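You operate a simulated robot arm through the tools that you are given. There is no shell and no other tool. Be economical: measure what you need, move in short steps, check, and stop when the job is done.

You are at the controls of a simulated robot arm. One attempt, no reset.

Task
Drive the started seal flush, then open the holder.
Fine: use the driver of the hub's size and tap it with the round mallet; mallet and driver go back to their spots.

Only the result counts: the job must be done as asked and must still hold three seconds after the hand-in. Knocking over, shifting, dropping, spilling or breaking anything else fails it. A push-on lid holds only when it is set on centred and level and pressed home; a screw cap is set on level and turned clockwise until tight.

Robot
A 6-joint arm with a two-finger parallel gripper, fixed in place. Base frame: the origin is at the foot of the arm, x ahead of it, y to its left, z up; the work surface is at about z = 0.88. Units: m, degrees, N and s.
With the tool pointing down near the work surface it reaches from about 0.26 to 0.66 m from the base axis. Its first joint turns from -66.0 to 66.0 degrees. Payload 2.9 kg.
The TCP is the grasp point between the finger pads, 0.03 m short of the fingertips. In the tool frame z runs along the fingers and y along their closing line. Largest opening 0.11 m; finger width 0.02, thickness 0.01; the body of the gripper, 0.048 by 0.112 m, starts 0.055 m behind the TCP.
Orientation is that of the tool frame in the base frame, as a unit quaternion [w, x, y, z]. With the fingers straight down and closing along the base's y, the tool's x points along the base's -x, its y along +y and its z along -z.

Tools
- The arm moves only by the tool arm_command. Its argument "series" is one flat list of numbers, 7 for each row, row after row: the shift along the tool's x, y, z in units of 30 mm (1.0 is 30 mm), then the turn, a rotation vector about the tool's x, y, z in units of 8 degrees (1.0 is 8 degrees), then the closure, from 0 (fully open) to 1 (shut). In form: [x, y, z, wx, wy, wz, grip, x, y, z, wx, wy, wz, grip, ...]. A call has 1 to 12 rows; each row shifts and turns the commanded pose from where the row before left it, along the tool's axes as they then stand. A call with a number of a shift or a turn outside -1 to 1 is refused whole. Rows are played at 5 a second. More than 0.05 m and 8.6 degrees between two rows, or a gripper value outside its range, and nothing of the call is played. Where a pose cannot be reached the arm comes as near as it can. A force on the tool above 40 N (or 10 N above the force at the start of the call, whichever is more), or a blocked arm, ends the call early, and 0.2 s more pass. Each finger travels about 0.108 m/s and halts on what it meets, pressing with about 23 N; the grip force reading is that of the motor and also rises with nothing between the fingers. The clock runs only during rows and for 0.2 s after the last one: add rows that do not move to give the fingers time. It gives the time, the measured TCP pose, the force on the tool (base axes), the opening and the grip force at its end, in the units of the frame above (readings bear some noise), and new pictures: "views" is both (left out), scene, wrist or none.
- Cameras (640 x 400 px; columns grow to the right, rows downward): "scene" is fixed at [0.0796, 0.4314, 1.3887]; the picture's right is [-0.76, -0.65, 0.00], its down [-0.33, 0.39, -0.86] and it looks along [0.56, -0.65, -0.51] (base axes); focal length 214 px, centre (320, 200). "wrist" rides on the gripper at [0.072, 0.017, -0.103] in the tool frame; the picture's right is [-0.23, 0.97, 0.00], its down [-0.76, -0.18, -0.62] and it looks along [-0.61, -0.14, 0.78] (tool axes); focal length 222 px, centre (320, 200). There is no depth. A picture from a camera that has moved, and an enlarged one, comes with that camera's place and axes in the base frame and with its lens.
- enlarge(camera, box): a new picture of the part [left, top, right, bottom] of that camera's present view, enlarged. The clock stands still meanwhile.
- job_done(): hands the job in; it is judged then, once.

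Go step by step. Nothing tells you positions but the pictures and the camera data: compare them with the known pose of the tool, close in by small moves and look again before you grip or let go. The budget is 120 turns and 170 pictures, counting those below and the enlarged ones. Unless the task says otherwise, let go and move clear before handing in.

The tools are called after "Emit:" as a command line: name --argument value ..., lists and objects as JSON in quotes. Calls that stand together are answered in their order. arm_command: Moves the arm, as the interface text tells. Its arguments: {"type":"object","properties":{"series":{"type":"array","items":{"type":"number"}},"views":{"type":"string","enum":["both","scene","wrist","none"]}},"required":["series"]} The other tools are called the same way: enlarge (camera, box) takes an enlarged picture of a part of a camera's view; job_done () hands the job in.

At the start:

```text
time_s: 0.0
eef_pos: [0.288, 0.1327, 1.3581]
tcp_rot: [0.0, 0.001, 1.0, 0.0]
contact_force: [0.1, -0.9, 0.3]
finger_gap: 0.11
grip_force: 0.1
```

scene: 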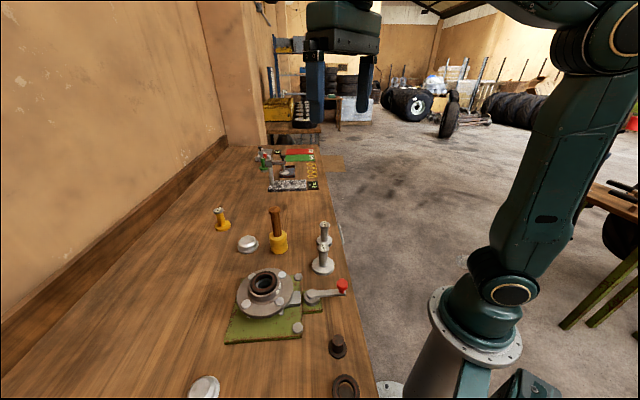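
wrist: 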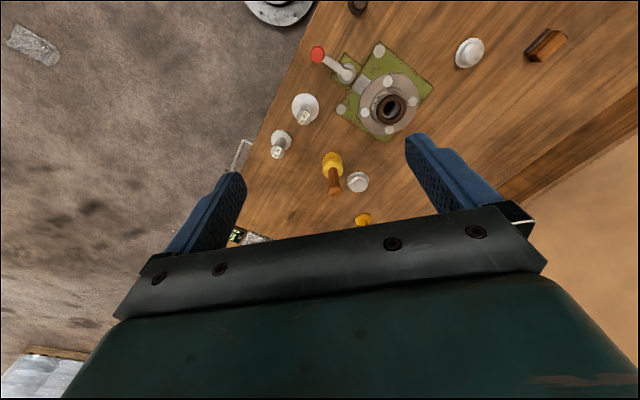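

I see a green fixture with a hub and a seal started in it, a clamp lever with a red knob, several drivers, and a mallet that looks yellow with a wooden handle. I'll enlarge the views before moving.

Emit:
enlarge --camera "scene" --box '[180, 190, 380, 315]'

Emit:
enlarge --camera "scene" --box '[180, 275, 380, 400]'

Emit:
enlarge --camera "wrist" --box '[240, 0, 440, 125]'

Emit:
enlarge --camera "wrist" --box '[230, 110, 430, 235]'

```text
3.20 times, centred on (280, 252) of scene
camera zoom: at [0.0796, 0.4314, 1.3887], right [-0.76, -0.65, 0.0], down [-0.33, 0.39, -0.86], along [0.56, -0.65, -0.51], focal length 686 px, centre (448, 32)
```

zoom: 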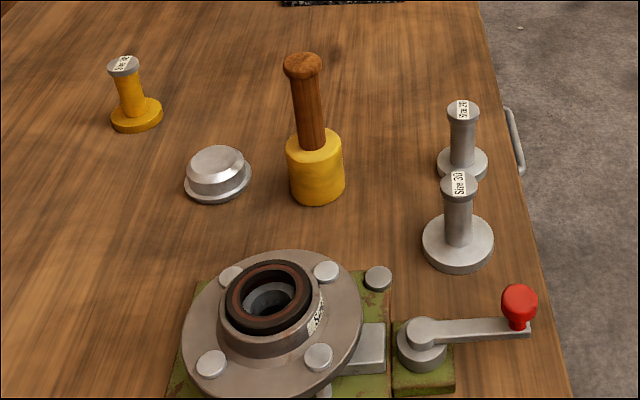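

```text
3.20 times, centred on (280, 338) of scene
camera zoom: at [0.0796, 0.4314, 1.3887], right [-0.76, -0.65, 0.0], down [-0.33, 0.39, -0.86], along [0.56, -0.65, -0.51], focal length 686 px, centre (448, -240)
```

zoom: 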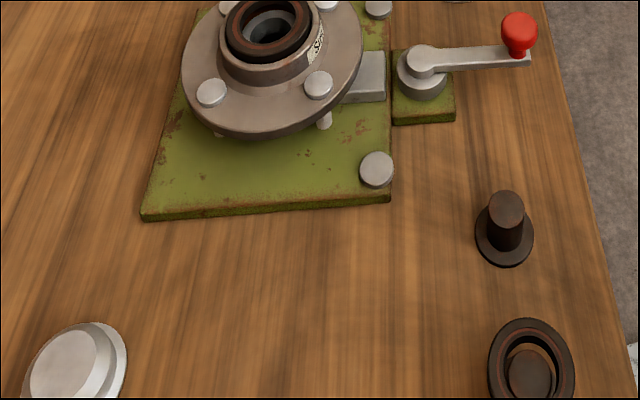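

```text
3.20 times, centred on (340, 62) of wrist
camera zoom: at [0.2157, 0.1502, 1.4614], right [0.23, 0.97, 0.0], down [0.76, -0.18, 0.62], along [0.61, -0.14, -0.78], focal length 711 px, centre (256, 640)
```

zoom: 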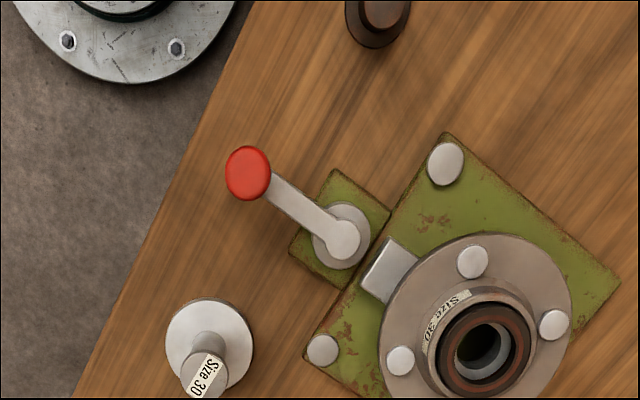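

```text
3.20 times, centred on (330, 172) of wrist
camera zoom: at [0.2157, 0.1502, 1.4614], right [0.23, 0.97, 0.0], down [0.76, -0.18, 0.62], along [0.61, -0.14, -0.78], focal length 711 px, centre (288, 288)
```

zoom: 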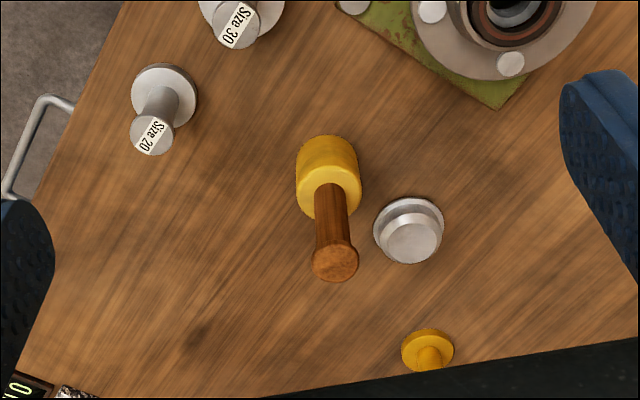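

The hub's label seems to read Size 30. I'll check it, the yellow driver's label, and the other items more closely.

Emit:
enlarge --camera "wrist" --box '[350, 70, 430, 120]'

Emit:
enlarge --camera "scene" --box '[205, 200, 245, 225]'

Emit:
enlarge --camera "wrist" --box '[440, 0, 600, 100]'

Emit:
enlarge --camera "scene" --box '[230, 260, 310, 310]'

```text
8.00 times, centred on (390, 95) of wrist
camera zoom: at [0.2157, 0.1502, 1.4614], right [0.23, 0.97, 0.0], down [0.76, -0.18, 0.62], along [0.61, -0.14, -0.78], focal length 1777 px, centre (-240, 1040)
```

zoom: 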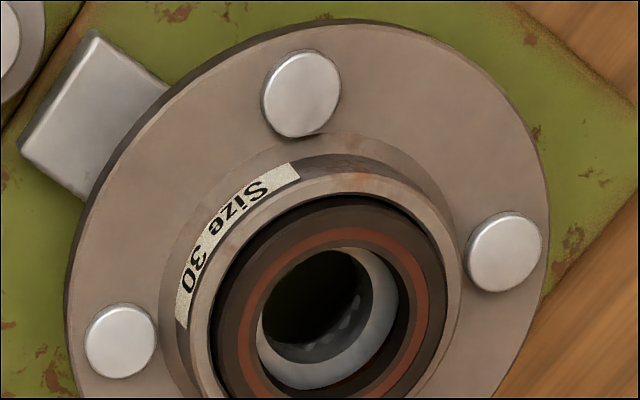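

```text
16.00 times, centred on (225, 212) of scene
camera zoom: at [0.0796, 0.4314, 1.3887], right [-0.76, -0.65, 0.0], down [-0.33, 0.39, -0.86], along [0.56, -0.65, -0.51], focal length 3432 px, centre (1840, 0)
```

zoom: 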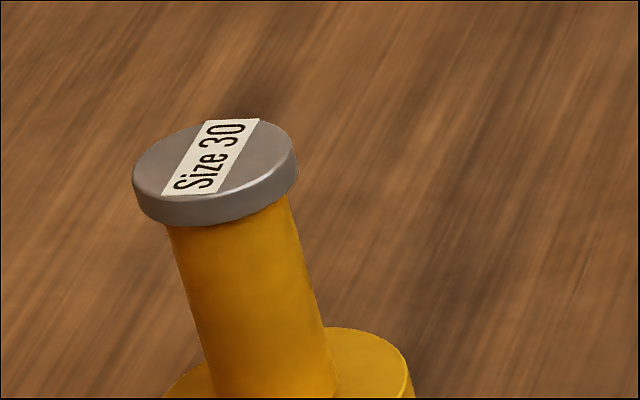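

```text
4.00 times, centred on (520, 50) of wrist
camera zoom: at [0.2157, 0.1502, 1.4614], right [0.23, 0.97, 0.0], down [0.76, -0.18, 0.62], along [0.61, -0.14, -0.78], focal length 888 px, centre (-480, 800)
```

zoom: 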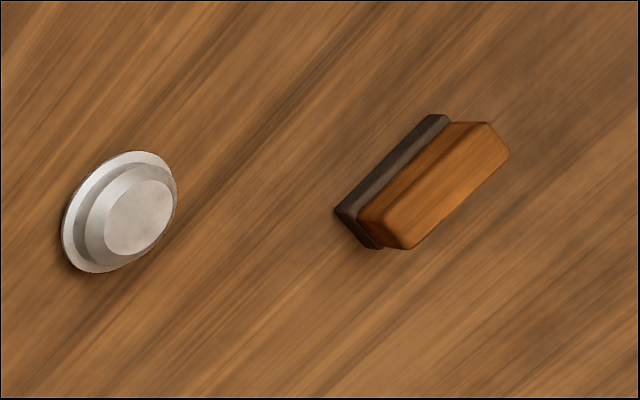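

```text
8.00 times, centred on (270, 285) of scene
camera zoom: at [0.0796, 0.4314, 1.3887], right [-0.76, -0.65, 0.0], down [-0.33, 0.39, -0.86], along [0.56, -0.65, -0.51], focal length 1716 px, centre (720, -480)
```

zoom: 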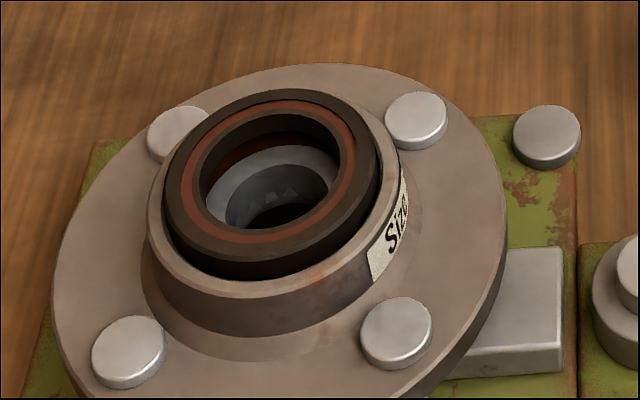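

Both the silver driver and the yellow one seem to be labelled 30. I'll check the silver labels and compare materials and shapes.

Emit:
enlarge --camera "scene" --box '[300, 215, 348, 245]'

Emit:
enlarge --camera "scene" --box '[300, 240, 356, 275]'

Emit:
enlarge --camera "scene" --box '[205, 203, 253, 233]'

Emit:
enlarge --camera "scene" --box '[260, 275, 356, 335]'

```text
13.33 times, centred on (324, 230) of scene
camera zoom: at [0.0796, 0.4314, 1.3887], right [-0.76, -0.65, 0.0], down [-0.33, 0.39, -0.86], along [0.56, -0.65, -0.51], focal length 2860 px, centre (267, -200)
```

zoom: 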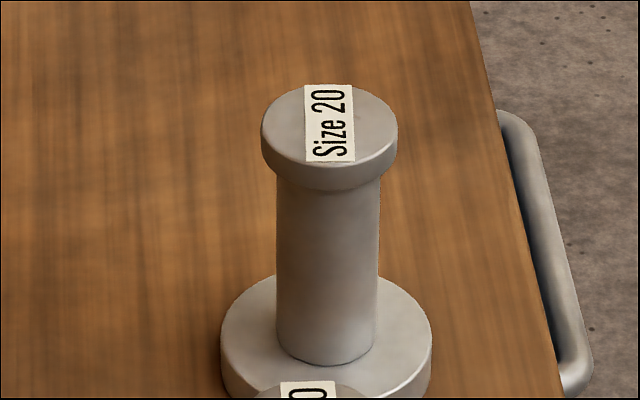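

```text
11.43 times, centred on (328, 258) of scene
camera zoom: at [0.0796, 0.4314, 1.3887], right [-0.76, -0.65, 0.0], down [-0.33, 0.39, -0.86], along [0.56, -0.65, -0.51], focal length 2451 px, centre (229, -457)
```

zoom: 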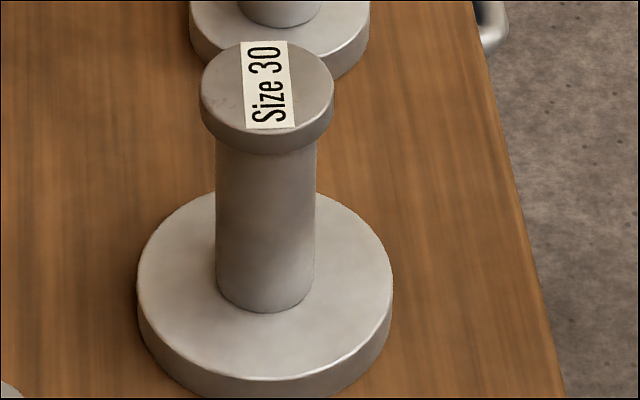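

```text
13.33 times, centred on (229, 218) of scene
camera zoom: at [0.0796, 0.4314, 1.3887], right [-0.76, -0.65, 0.0], down [-0.33, 0.39, -0.86], along [0.56, -0.65, -0.51], focal length 2860 px, centre (1533, -40)
```

zoom: 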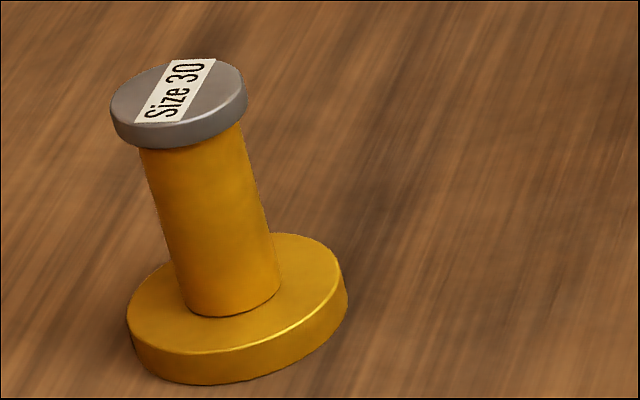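

```text
6.67 times, centred on (308, 305) of scene
camera zoom: at [0.0796, 0.4314, 1.3887], right [-0.76, -0.65, 0.0], down [-0.33, 0.39, -0.86], along [0.56, -0.65, -0.51], focal length 1430 px, centre (400, -500)
```

zoom: 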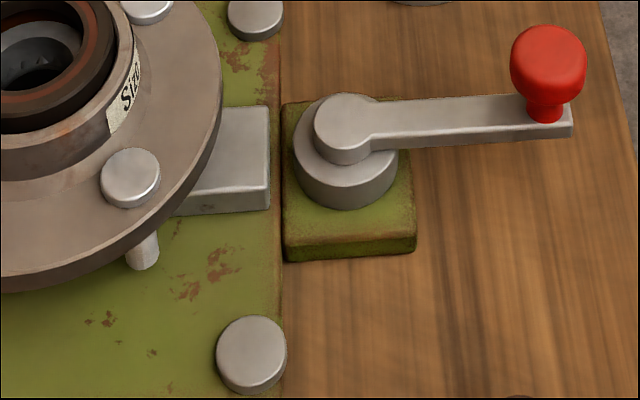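

The matching driver is the silver Size 30 at about (0.368, 0.080), with its head top near z = 0.96. I put the hub at about (0.386, 0.267), the mallet at about (0.532, 0.113), and the lever pivot at about (0.319, 0.189) with its knob at (0.263, 0.135). I'll move above the driver and look.

Emit:
arm_command --series '[-0.244, -0.16, 0.934, 0, 0, 0, 0, -0.244, -0.16, 0.934, 0, 0, 0, 0, -0.244, -0.16, 0.934, 0, 0, 0, 0, -0.244, -0.16, 0.934, 0, 0, 0, 0, -0.244, -0.16, 0.934, 0, 0, 0, 0, -0.244, -0.16, 0.934, 0, 0, 0, 0, -0.244, -0.16, 0.934, 0, 0, 0, 0, -0.244, -0.16, 0.934, 0, 0, 0, 0, -0.244, -0.16, 0.934, 0, 0, 0, 0, -0.244, -0.16, 0.934, 0, 0, 0, 0, -0.244, -0.16, 0.934, 0, 0, 0, 0, 0, 0, 0, 0, 0, 0, 0]'

```text
time_s: 2.6
eef_pos: [0.3675, 0.0798, 1.0501]
tcp_rot: [0.0, -0.001, 1.0, 0.0]
contact_force: [-0.8, -0.2, 0.0]
finger_gap: 0.1101
grip_force: 0.1
camera wrist: at [0.295, 0.0973, 1.153], right [0.23, 0.97, 0.0], down [0.76, -0.18, 0.62], along [0.61, -0.14, -0.78], focal length 222 px, centre (320, 200)
```

scene: 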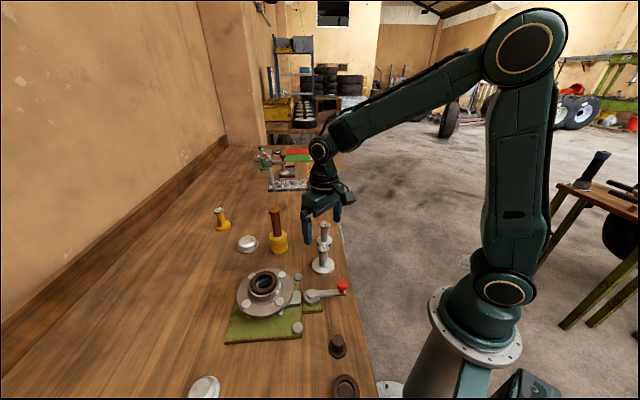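
wrist: 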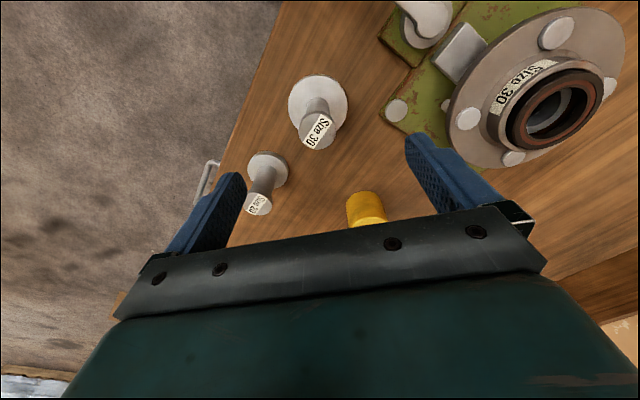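

The driver head sits nearly under the TCP. I'll enlarge the wrist view to get its centre more precisely.

Emit:
enlarge --camera "wrist" --box '[272, 65, 368, 125]'

Emit:
enlarge --camera "wrist" --box '[272, 90, 368, 150]'

Emit:
enlarge --camera "wrist" --box '[440, 0, 640, 125]'

```text
6.67 times, centred on (320, 95) of wrist
camera zoom: at [0.295, 0.0973, 1.153], right [0.23, 0.97, 0.0], down [0.76, -0.18, 0.62], along [0.61, -0.14, -0.78], focal length 1481 px, centre (320, 900)
```

zoom: 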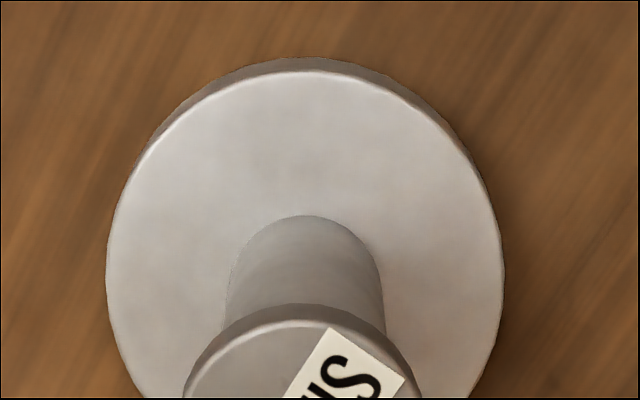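

```text
6.67 times, centred on (320, 120) of wrist
camera zoom: at [0.295, 0.0973, 1.153], right [0.23, 0.97, 0.0], down [0.76, -0.18, 0.62], along [0.61, -0.14, -0.78], focal length 1481 px, centre (320, 733)
```

zoom: 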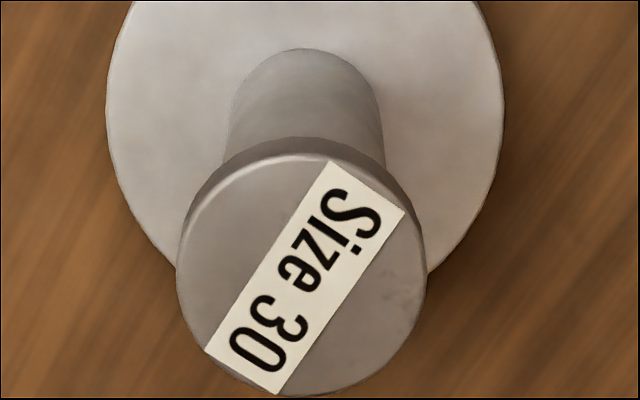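

```text
3.20 times, centred on (540, 62) of wrist
camera zoom: at [0.295, 0.0973, 1.153], right [0.23, 0.97, 0.0], down [0.76, -0.18, 0.62], along [0.61, -0.14, -0.78], focal length 711 px, centre (-384, 640)
```

zoom: 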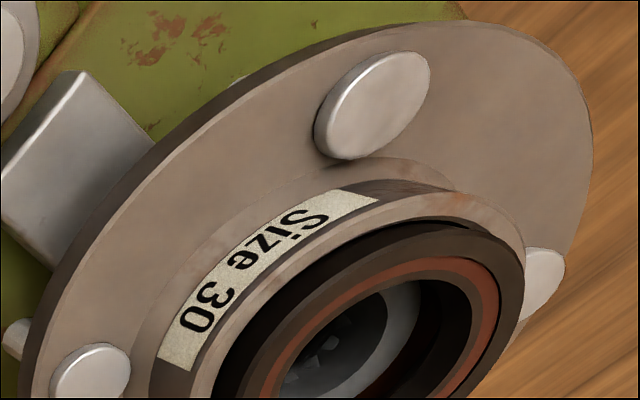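

The driver's axis is at about (0.367, 0.079), which matches the TCP. I'll descend around the head and close.

Emit:
arm_command --series '[0, -0.02, 0.8, 0, 0, 0, 0, 0, 0, 0.8, 0, 0, 0, 0, 0, 0, 0.8, 0, 0, 0, 0, 0, 0, 0.85, 0, 0, 0, 0, 0, 0, 0, 0, 0, 0, 0]'

```text
time_s: 3.8
eef_pos: [0.367, 0.0792, 0.9522]
tcp_rot: [0.001, 0.0, 1.0, 0.001]
contact_force: [0.3, -0.6, 0.9]
finger_gap: 0.11
grip_force: 0.0
camera wrist: at [0.2951, 0.0975, 1.0559], right [0.23, 0.97, 0.0], down [0.76, -0.18, 0.62], along [0.61, -0.14, -0.78], focal length 222 px, centre (320, 200)
```

scene: 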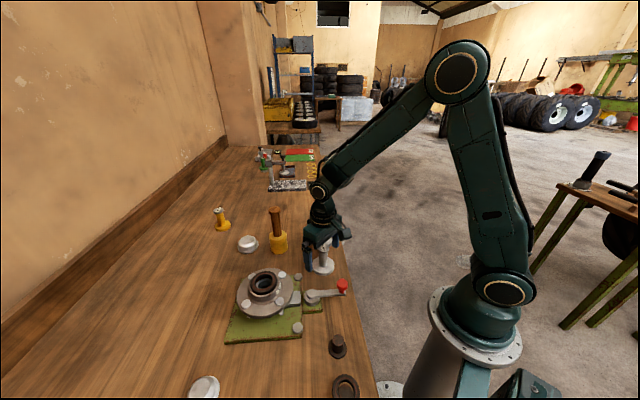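
wrist: 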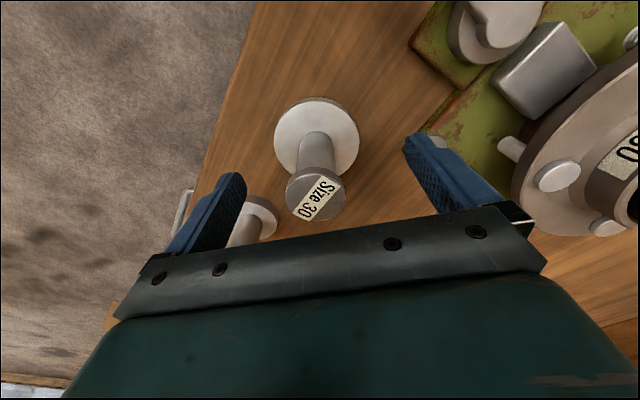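

The head is centred between the fingers, so I'll close.

Emit:
arm_command --series '[0, 0, 0, 0, 0, 0, 0.5, 0, 0, 0, 0, 0, 0, 0.75, 0, 0, 0, 0, 0, 0, 1, 0, 0, 0, 0, 0, 0, 1]' --views "wrist"

```text
time_s: 4.8
eef_pos: [0.3679, 0.08, 0.9531]
tcp_rot: [0.0, -0.001, 1.0, -0.001]
contact_force: [0.5, 0.7, 0.0]
finger_gap: 0.0331
grip_force: 22.5
camera wrist: at [0.2952, 0.0974, 1.0561], right [0.23, 0.97, 0.0], down [0.76, -0.18, 0.62], along [0.61, -0.14, -0.78], focal length 222 px, centre (320, 200)
```

wrist: 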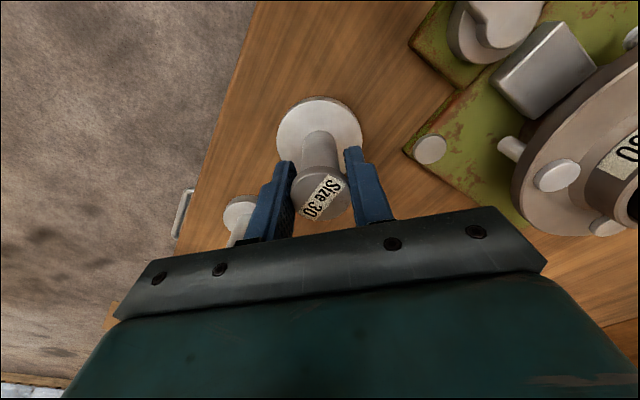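

Gripped at a gap of 33 mm. I'll lift straight up about 0.15 m and then move toward the hub.

Emit:
arm_command --series '[0, 0, -0.5, 0, 0, 0, 1, 0, 0, -0.9, 0, 0, 0, 1, 0, 0, -0.9, 0, 0, 0, 1, 0, 0, -0.9, 0, 0, 0, 1, 0, 0, -0.9, 0, 0, 0, 1, 0, 0, -0.9, 0, 0, 0, 1, -0.1, 0.9, 0, 0, 0, 0, 1, -0.1, 0.9, 0, 0, 0, 0, 1, -0.1, 0.9, 0, 0, 0, 0, 1, -0.1, 0.7, 0, 0, 0, 0, 1, 0, 0, 0, 0, 0, 0, 1]'

```text
time_s: 7.2
eef_pos: [0.3804, 0.1818, 1.1021]
tcp_rot: [0.0, 0.0, 1.0, 0.0]
contact_force: [-0.1, 0.7, -0.3]
finger_gap: 0.0
grip_force: 22.9
camera wrist: at [0.3084, 0.1989, 1.2061], right [0.23, 0.97, 0.0], down [0.76, -0.18, 0.62], along [0.61, -0.14, -0.78], focal length 222 px, centre (320, 200)
```

scene: 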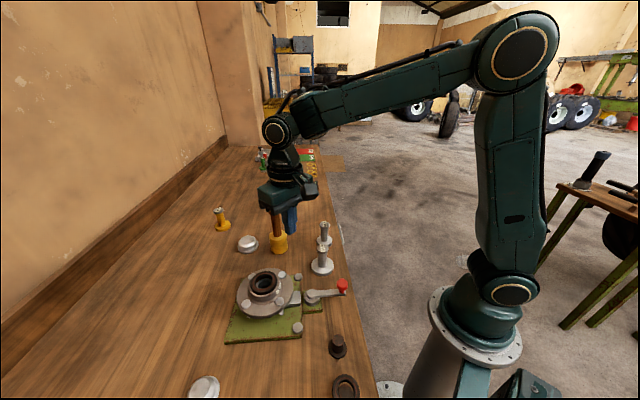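
wrist: 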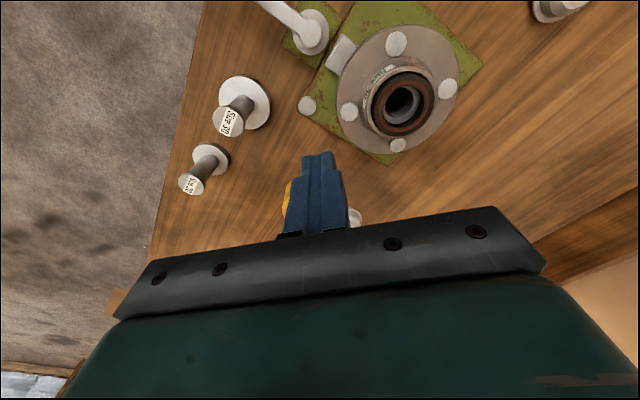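

The driver slipped out during the lift and the fingers closed on nothing, but it still appears to be standing at its spot. I'll check it closely.

Emit:
enlarge --camera "scene" --box '[300, 240, 356, 275]'

Emit:
enlarge --camera "wrist" --box '[340, 15, 500, 115]'

```text
11.43 times, centred on (328, 258) of scene
camera zoom: at [0.0796, 0.4315, 1.3887], right [-0.76, -0.65, 0.0], down [-0.33, 0.39, -0.86], along [0.56, -0.65, -0.51], focal length 2451 px, centre (229, -457)
```

zoom: 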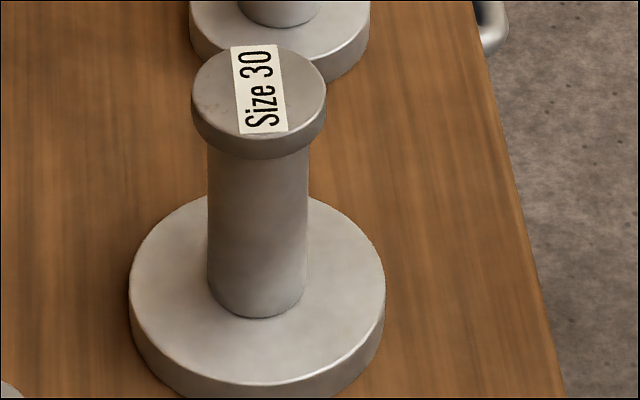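

```text
4.00 times, centred on (420, 65) of wrist
camera zoom: at [0.3084, 0.1989, 1.2061], right [0.23, 0.97, 0.0], down [0.76, -0.18, 0.62], along [0.61, -0.14, -0.78], focal length 888 px, centre (-80, 740)
```

zoom: 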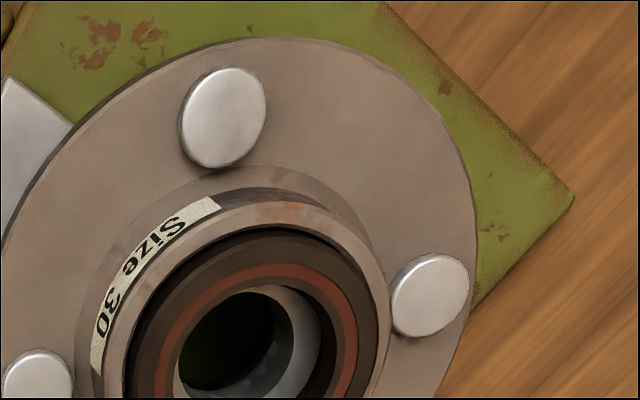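

The driver has shifted only about 2–3 mm, to roughly (0.3675, 0.0805), and it's upright. I'll grip again with the head at the middle of the pads and lift very slowly to read the load.

Emit:
arm_command --series '[0.1, -0.85, 0, 0, 0, 0, 0.3, 0.1, -0.85, 0, 0, 0, 0, 0, 0.1, -0.85, 0, 0, 0, 0, 0, 0.13, -0.827, 0, 0, 0, 0, 0, 0, 0, 0.97, 0, 0, 0, 0, 0, 0, 0.97, 0, 0, 0, 0, 0, 0, 0.97, 0, 0, 0, 0, 0, 0, 0.97, 0, 0, 0, 0, 0, 0, 0.95, 0, 0, 0, 0, 0, 0, 0, 0, 0, 0, 0]'

Emit:
enlarge --camera "wrist" --box '[240, 150, 400, 250]'

```text
time_s: 9.4
eef_pos: [0.368, 0.0809, 0.9574]
tcp_rot: [0.0, 0.0, 1.0, 0.0]
contact_force: [1.1, -0.4, 0.1]
finger_gap: 0.1102
grip_force: 0.1
camera wrist: at [0.2953, 0.0978, 1.0602], right [0.23, 0.97, 0.0], down [0.76, -0.18, 0.62], along [0.61, -0.14, -0.78], focal length 222 px, centre (320, 200)
```

scene: 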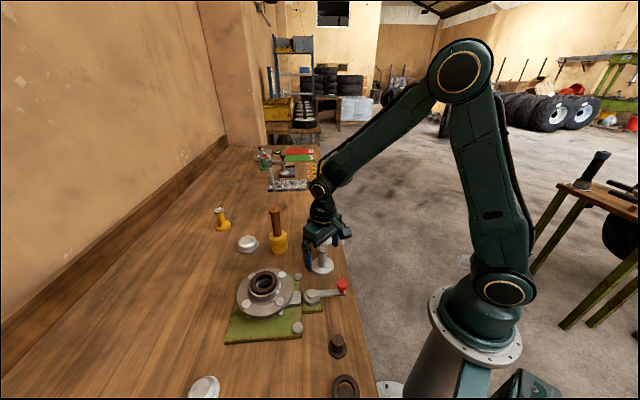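
wrist: 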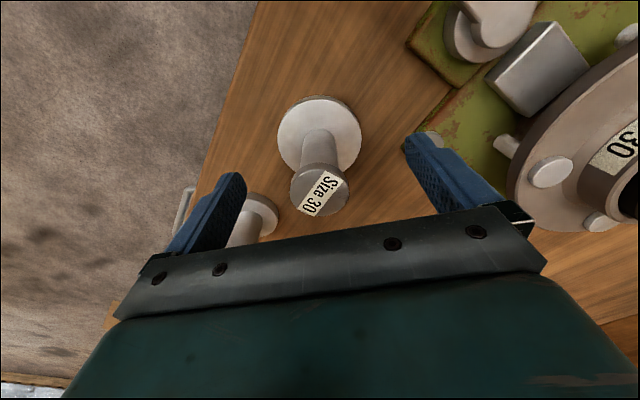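

```text
4.00 times, centred on (320, 200) of wrist
camera zoom: at [0.2953, 0.0978, 1.0602], right [0.23, 0.97, 0.0], down [0.76, -0.18, 0.62], along [0.61, -0.14, -0.78], focal length 888 px, centre (320, 200)
```

zoom: 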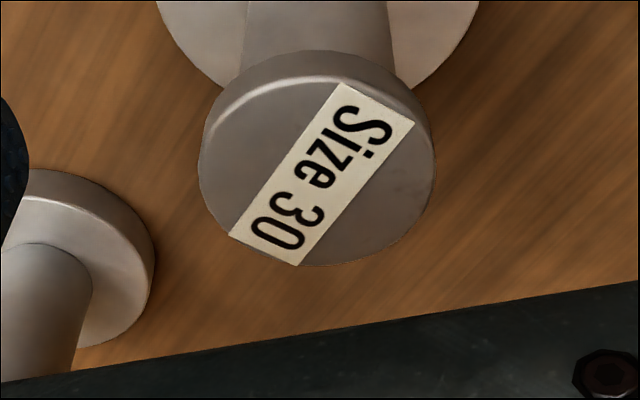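

Well centred. I'll close, then lift 3 mm gently.

Emit:
arm_command --series '[0, 0, 0, 0, 0, 0, 0.5, 0, 0, 0, 0, 0, 0, 0.75, 0, 0, 0, 0, 0, 0, 1, 0, 0, 0, 0, 0, 0, 1, 0, 0, 0, 0, 0, 0, 1, 0, 0, -0.03, 0, 0, 0, 1, 0, 0, -0.03, 0, 0, 0, 1, 0, 0, -0.04, 0, 0, 0, 1, 0, 0, 0, 0, 0, 0, 1]' --views "wrist"

Emit:
enlarge --camera "scene" --box '[290, 210, 370, 280]'

```text
time_s: 11.4
eef_pos: [0.368, 0.0813, 0.9602]
tcp_rot: [0.0, 0.0, 1.0, 0.0]
contact_force: [-0.4, -0.6, -1.8]
finger_gap: 0.0329
grip_force: 22.9
camera wrist: at [0.2953, 0.0977, 1.0639], right [0.23, 0.97, 0.0], down [0.76, -0.18, 0.62], along [0.61, -0.14, -0.78], focal length 222 px, centre (320, 200)
```

wrist: 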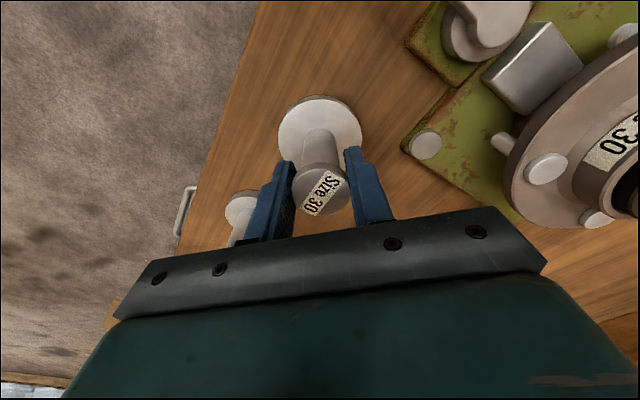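

```text
5.71 times, centred on (330, 245) of scene
camera zoom: at [0.0796, 0.4315, 1.3887], right [-0.76, -0.65, 0.0], down [-0.33, 0.39, -0.86], along [0.56, -0.65, -0.51], focal length 1226 px, centre (263, -57)
```

zoom: 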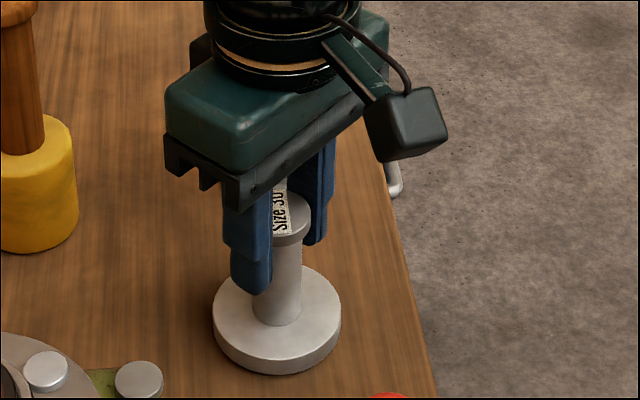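

The load reads about 2 N and the gap is unchanged. I'll lift another 12 mm slowly and see whether it rises.

Emit:
arm_command --series '[0, 0, -0.08, 0, 0, 0, 1, 0, 0, -0.08, 0, 0, 0, 1, 0, 0, -0.08, 0, 0, 0, 1, 0, 0, -0.08, 0, 0, 0, 1, 0, 0, -0.08, 0, 0, 0, 1, 0, 0, 0, 0, 0, 0, 1]' --views "none"

Emit:
enlarge --camera "scene" --box '[290, 210, 370, 280]'

```text
time_s: 12.8
eef_pos: [0.3674, 0.0812, 0.9737]
tcp_rot: [0.0, 0.0, 1.0, 0.0]
contact_force: [-0.2, -0.4, -3.2]
finger_gap: 0.0328
grip_force: 23.2
```

```text
5.71 times, centred on (330, 245) of scene
camera zoom: at [0.0796, 0.4314, 1.3887], right [-0.76, -0.65, 0.0], down [-0.33, 0.39, -0.86], along [0.56, -0.65, -0.51], focal length 1226 px, centre (263, -57)
```

zoom: 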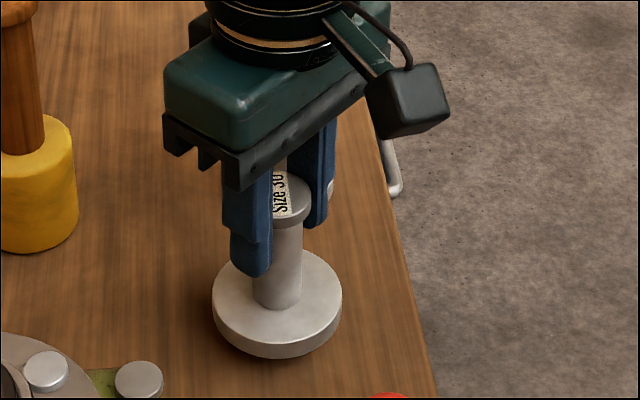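

It's lifting. I'll continue slowly and watch for slip.

Emit:
arm_command --series '[0, 0, -0.1, 0, 0, 0, 1, 0, 0, -0.15, 0, 0, 0, 1, 0, 0, -0.2, 0, 0, 0, 1, 0, 0, -0.2, 0, 0, 0, 1, 0, 0, -0.2, 0, 0, 0, 1, 0, 0, -0.2, 0, 0, 0, 1, 0, 0, -0.1, 0, 0, 0, 1, 0, 0, 0, 0, 0, 0, 1]' --views "none"

Emit:
enlarge --camera "scene" --box '[290, 190, 370, 260]'

```text
time_s: 14.6
eef_pos: [0.369, 0.0805, 1.0074]
tcp_rot: [0.0, -0.001, 1.0, 0.0]
contact_force: [0.6, -0.6, -2.5]
finger_gap: 0.0329
grip_force: 22.6
```

```text
5.71 times, centred on (330, 225) of scene
camera zoom: at [0.0796, 0.4314, 1.3887], right [-0.76, -0.65, 0.0], down [-0.33, 0.39, -0.86], along [0.56, -0.65, -0.51], focal length 1226 px, centre (263, 57)
```

zoom: 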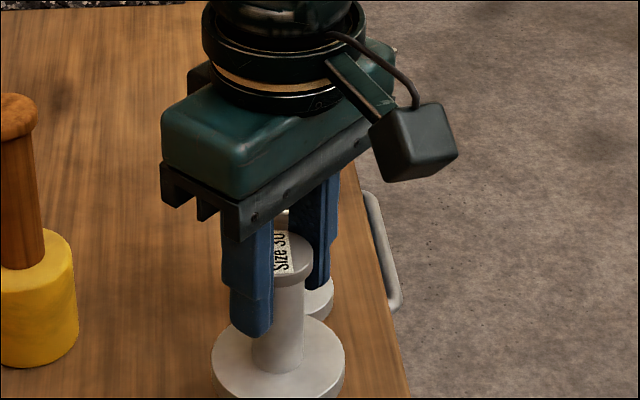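

There's no slip this time. I'll continue up to about 1.10.

Emit:
arm_command --series '[0, 0, -0.12, 0, 0, 0, 1, 0, 0, -0.22, 0, 0, 0, 1, 0, 0, -0.3, 0, 0, 0, 1, 0, 0, -0.3, 0, 0, 0, 1, 0, 0, -0.35, 0, 0, 0, 1, 0, 0, -0.35, 0, 0, 0, 1, 0, 0, -0.35, 0, 0, 0, 1, 0, 0, -0.35, 0, 0, 0, 1, 0, 0, -0.35, 0, 0, 0, 1, 0, 0, -0.25, 0, 0, 0, 1, 0, 0, -0.15, 0, 0, 0, 1, 0, 0, 0, 0, 0, 0, 1]' --views "both"

```text
time_s: 17.2
eef_pos: [0.3685, 0.0811, 1.1006]
tcp_rot: [0.0, 0.0, 1.0, 0.0]
contact_force: [0.2, 0.5, -2.9]
finger_gap: 0.0332
grip_force: 22.9
camera wrist: at [0.2953, 0.0977, 1.2037], right [0.23, 0.97, 0.0], down [0.76, -0.18, 0.62], along [0.61, -0.14, -0.78], focal length 222 px, centre (320, 200)
```

scene: 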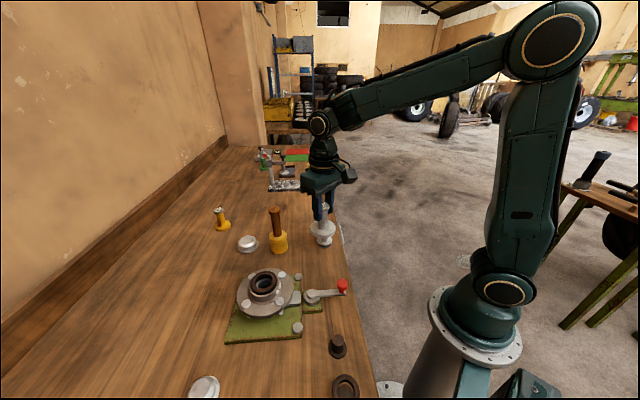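
wrist: 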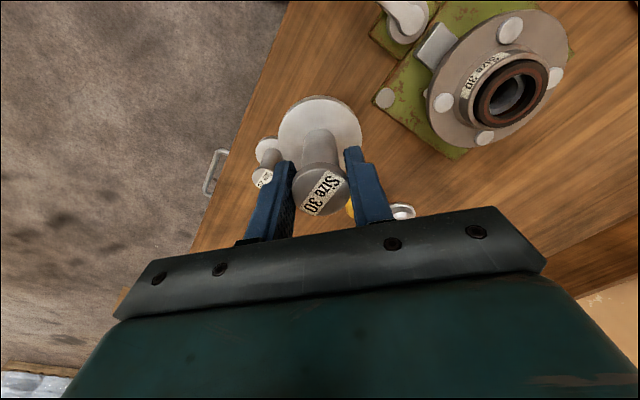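

I'll carry it slowly over the hub, estimated at (0.389, 0.265).

Emit:
arm_command --series '[-0.03, 0.2, 0, 0, 0, 0, 1, -0.05, 0.4, 0, 0, 0, 0, 1, -0.06, 0.6, 0, 0, 0, 0, 1, -0.07, 0.65, 0, 0, 0, 0, 1, -0.07, 0.65, 0, 0, 0, 0, 1, -0.07, 0.65, 0, 0, 0, 0, 1, -0.07, 0.65, 0, 0, 0, 0, 1, -0.07, 0.65, 0, 0, 0, 0, 1, -0.07, 0.65, 0, 0, 0, 0, 1, -0.07, 0.6, 0, 0, 0, 0, 1, -0.05, 0.42, 0, 0, 0, 0, 1, 0, 0, 0, 0, 0, 0, 1]' --views "both"

Emit:
enlarge --camera "scene" --box '[212, 220, 324, 320]'

Emit:
enlarge --camera "wrist" --box '[240, 60, 400, 220]'

```text
time_s: 19.8
eef_pos: [0.3892, 0.2646, 1.0999]
tcp_rot: [-0.001, 0.0, 1.0, 0.001]
contact_force: [-0.7, 0.2, -2.1]
finger_gap: 0.0327
grip_force: 23.6
camera wrist: at [0.3157, 0.2817, 1.2036], right [0.23, 0.97, 0.0], down [0.76, -0.18, 0.62], along [0.61, -0.14, -0.78], focal length 222 px, centre (320, 200)
```

scene: 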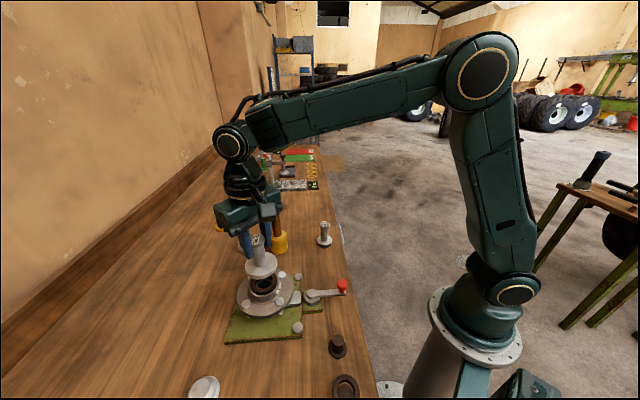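
wrist: 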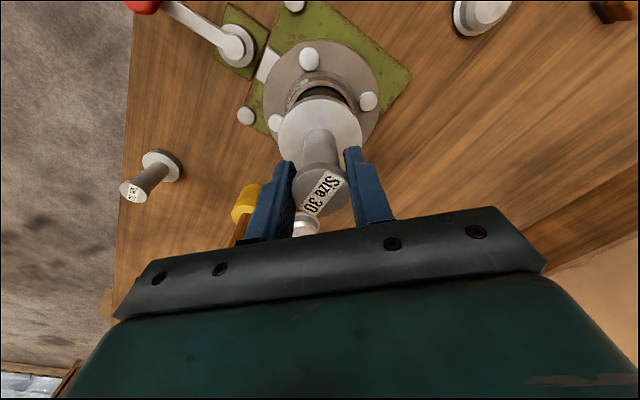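

```text
4.00 times, centred on (268, 270) of scene
camera zoom: at [0.0796, 0.4315, 1.3887], right [-0.76, -0.65, 0.0], down [-0.33, 0.39, -0.86], along [0.56, -0.65, -0.51], focal length 858 px, centre (528, -80)
```

zoom: 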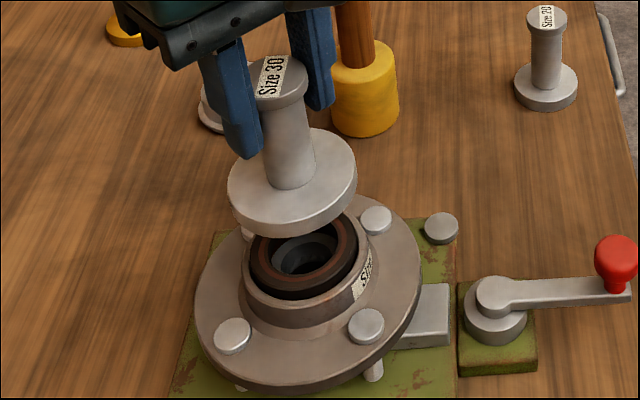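

```text
2.50 times, centred on (320, 140) of wrist
camera zoom: at [0.3157, 0.2817, 1.2036], right [0.23, 0.97, 0.0], down [0.76, -0.18, 0.62], along [0.61, -0.14, -0.78], focal length 555 px, centre (320, 350)
```

zoom: 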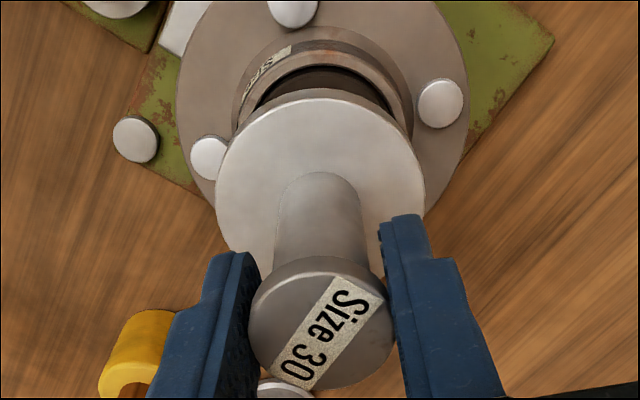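

The driver is nearly above the hub, and I judge the hub about 1 mm further in +y. I'll correct that and descend 30 mm.

Emit:
arm_command --series '[-0.01, 0.04, 0.1, 0, 0, 0, 1, 0, 0, 0.2, 0, 0, 0, 1, 0, 0, 0.2, 0, 0, 0, 1, 0, 0, 0.2, 0, 0, 0, 1, 0, 0, 0.2, 0, 0, 0, 1, 0, 0, 0.1, 0, 0, 0, 1, 0, 0, 0, 0, 0, 0, 1]' --views "none"

Emit:
enlarge --camera "scene" --box '[228, 245, 308, 295]'

Emit:
enlarge --camera "wrist" --box '[240, 60, 400, 220]'

```text
time_s: 21.4
eef_pos: [0.3878, 0.2654, 1.07]
tcp_rot: [0.0, 0.0, 1.0, 0.0]
contact_force: [-0.4, 0.7, -2.3]
finger_gap: 0.0327
grip_force: 23.7
```

```text
8.00 times, centred on (268, 270) of scene
camera zoom: at [0.0796, 0.4315, 1.3887], right [-0.76, -0.65, 0.0], down [-0.33, 0.39, -0.86], along [0.56, -0.65, -0.51], focal length 1716 px, centre (736, -360)
```

zoom: 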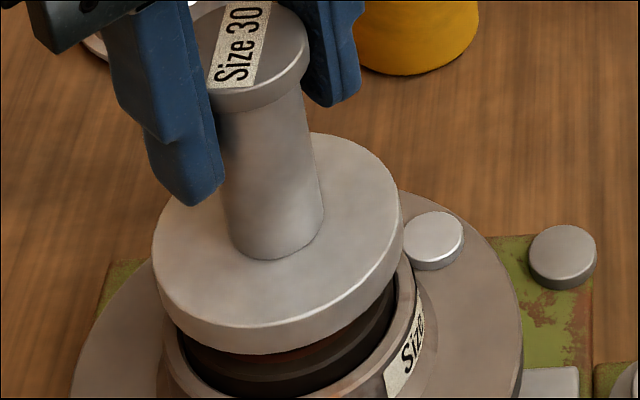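

```text
2.50 times, centred on (320, 140) of wrist
camera zoom: at [0.3159, 0.2823, 1.1729], right [0.23, 0.97, 0.0], down [0.76, -0.18, 0.62], along [0.61, -0.14, -0.78], focal length 555 px, centre (320, 350)
```

zoom: 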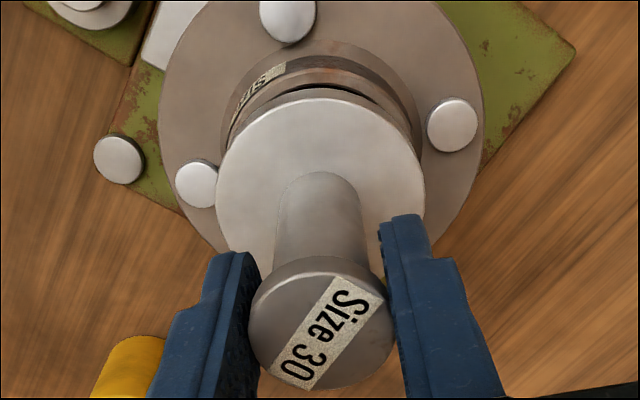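

Both views agree it is centred within about 1 mm. I'll descend gently.

Emit:
arm_command --series '[0, 0, 0.05, 0, 0, 0, 1, 0, 0, 0.07, 0, 0, 0, 1, 0, 0, 0.07, 0, 0, 0, 1, 0, 0, 0.07, 0, 0, 0, 1, 0, 0, 0.07, 0, 0, 0, 1, 0, 0, 0.05, 0, 0, 0, 1, 0, 0, 0, 0, 0, 0, 1]' --views "none"

Emit:
enlarge --camera "scene" --box '[228, 255, 308, 305]'

```text
time_s: 23.0
eef_pos: [0.3876, 0.266, 1.058]
tcp_rot: [0.0, 0.0, 1.0, 0.0]
contact_force: [-0.7, 0.0, -1.8]
finger_gap: 0.0327
grip_force: 22.7
```

```text
8.00 times, centred on (268, 280) of scene
camera zoom: at [0.0796, 0.4315, 1.3887], right [-0.76, -0.65, 0.0], down [-0.33, 0.39, -0.86], along [0.56, -0.65, -0.51], focal length 1716 px, centre (736, -440)
```

zoom: 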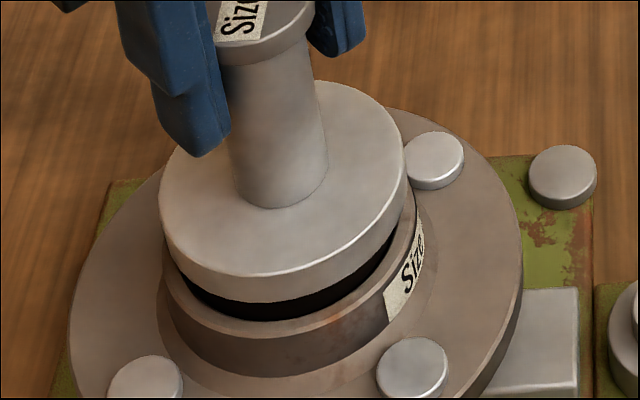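

Very close now. I'll continue in 1 mm steps and watch the force.

Emit:
arm_command --series '[0, 0, 0.04, 0, 0, 0, 1, 0, 0, 0.04, 0, 0, 0, 1, 0, 0, 0.04, 0, 0, 0, 1, 0, 0, 0, 0, 0, 0, 1]' --views "none"

Emit:
enlarge --camera "scene" --box '[228, 255, 308, 305]'

```text
time_s: 24.0
eef_pos: [0.3879, 0.266, 1.0537]
tcp_rot: [0.0, -0.001, 1.0, 0.0]
contact_force: [-1.0, 0.2, -2.2]
finger_gap: 0.033
grip_force: 23.2
```

```text
8.00 times, centred on (268, 280) of scene
camera zoom: at [0.0796, 0.4315, 1.3887], right [-0.76, -0.65, 0.0], down [-0.33, 0.39, -0.86], along [0.56, -0.65, -0.51], focal length 1716 px, centre (736, -440)
```

zoom: 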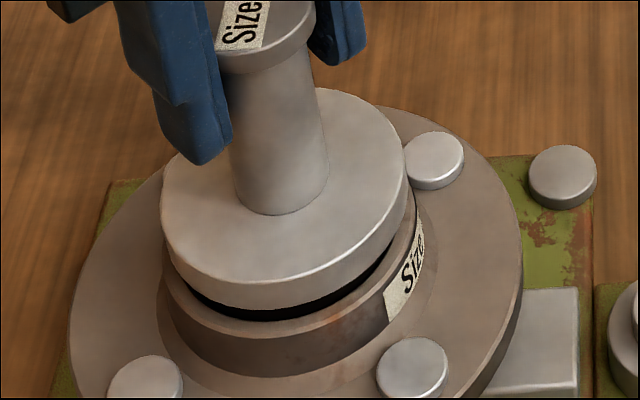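

Emit:
arm_command --series '[0, 0, 0.03, 0, 0, 0, 1, 0, 0, 0.03, 0, 0, 0, 1, 0, 0, 0, 0, 0, 0, 1]' --views "none"

Emit:
enlarge --camera "scene" --box '[228, 255, 308, 305]'

```text
time_s: 24.8
eef_pos: [0.3878, 0.2655, 1.0524]
tcp_rot: [0.0, 0.0, 1.0, -0.001]
contact_force: [-0.6, 0.6, -1.7]
finger_gap: 0.0325
grip_force: 22.5
```

```text
8.00 times, centred on (268, 280) of scene
camera zoom: at [0.0796, 0.4315, 1.3887], right [-0.76, -0.65, 0.0], down [-0.33, 0.39, -0.86], along [0.56, -0.65, -0.51], focal length 1716 px, centre (736, -440)
```

zoom: 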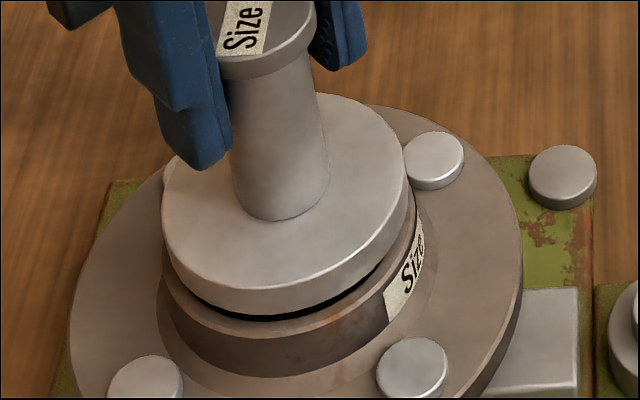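

Emit:
arm_command --series '[0, 0, 0.03, 0, 0, 0, 1, 0, 0, 0.03, 0, 0, 0, 1, 0, 0, 0, 0, 0, 0, 1]' --views "none"

Emit:
enlarge --camera "scene" --box '[228, 255, 308, 305]'

```text
time_s: 25.6
eef_pos: [0.3886, 0.2658, 1.0526]
tcp_rot: [0.0, 0.0, 1.0, 0.001]
contact_force: [-2.4, -0.9, 10.1]
finger_gap: 0.0329
grip_force: 23.0
```

```text
8.00 times, centred on (268, 280) of scene
camera zoom: at [0.0794, 0.4313, 1.3888], right [-0.76, -0.65, 0.0], down [-0.33, 0.39, -0.86], along [0.56, -0.65, -0.51], focal length 1716 px, centre (736, -440)
```

zoom: 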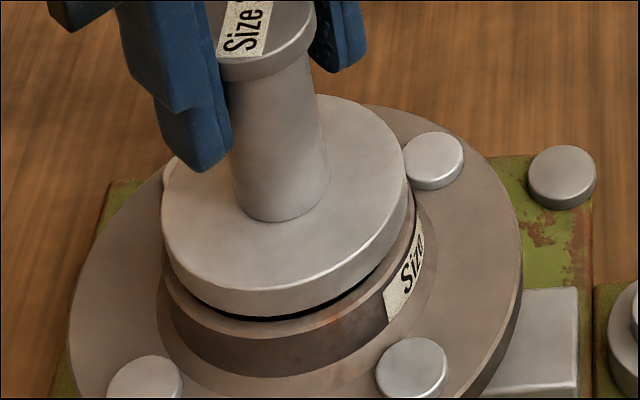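

Contact at about 10 N: the driver rests on the seal and looks level. I'll relieve slightly, open, and rise.

Emit:
arm_command --series '[0, 0, -0.03, 0, 0, 0, 1, 0, 0, 0, 0, 0, 0, 0.85, 0, 0, 0, 0, 0, 0, 0.5, 0, 0, 0, 0, 0, 0, 0, 0, 0, 0, 0, 0, 0, 0, 0, 0, -0.5, 0, 0, 0, 0, 0, 0, -0.9, 0, 0, 0, 0, 0, 0, -0.9, 0, 0, 0, 0, 0, 0, -0.9, 0, 0, 0, 0, 0, 0, -0.9, 0, 0, 0, 0, 0, 0, 0, 0, 0, 0, 0]' --views "both"

Emit:
enlarge --camera "scene" --box '[228, 245, 308, 295]'

Emit:
enlarge --camera "wrist" --box '[240, 60, 400, 160]'

```text
time_s: 28.0
eef_pos: [0.3895, 0.2649, 1.1756]
tcp_rot: [0.001, 0.0, 1.0, 0.001]
contact_force: [-0.1, 0.2, 0.0]
finger_gap: 0.11
grip_force: 0.0
camera wrist: at [0.3164, 0.2821, 1.2786], right [0.23, 0.97, 0.0], down [0.76, -0.18, 0.62], along [0.61, -0.14, -0.78], focal length 222 px, centre (320, 200)
```

scene: 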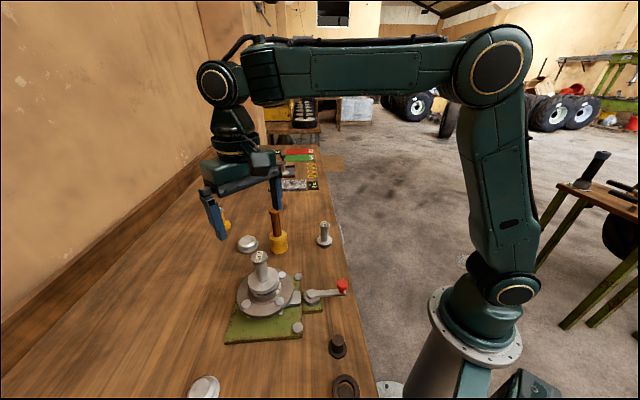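
wrist: 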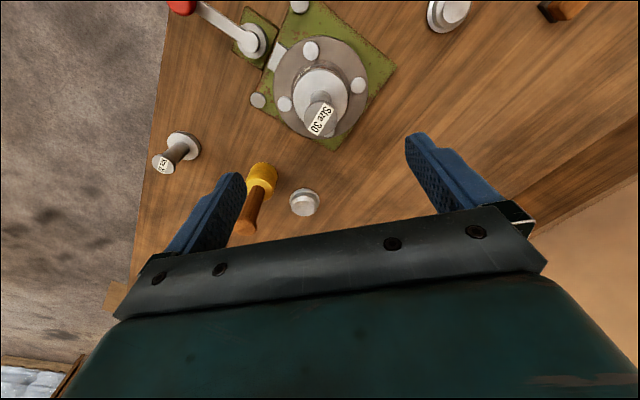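

```text
8.00 times, centred on (268, 270) of scene
camera zoom: at [0.0796, 0.4314, 1.3887], right [-0.76, -0.65, 0.0], down [-0.33, 0.39, -0.86], along [0.56, -0.65, -0.51], focal length 1716 px, centre (736, -360)
```

zoom: 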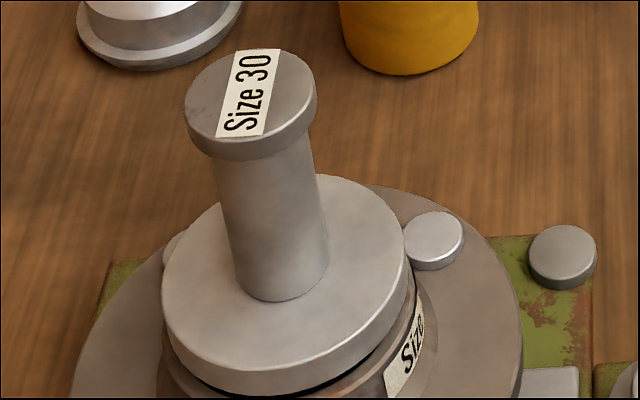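

```text
4.00 times, centred on (320, 110) of wrist
camera zoom: at [0.3164, 0.2821, 1.2786], right [0.23, 0.97, 0.0], down [0.76, -0.18, 0.62], along [0.61, -0.14, -0.78], focal length 888 px, centre (320, 560)
```

zoom: 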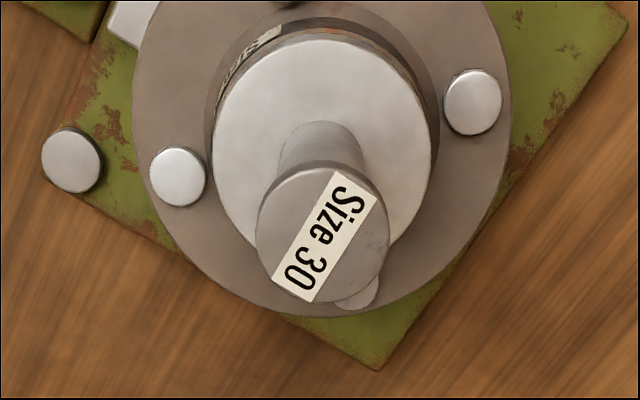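

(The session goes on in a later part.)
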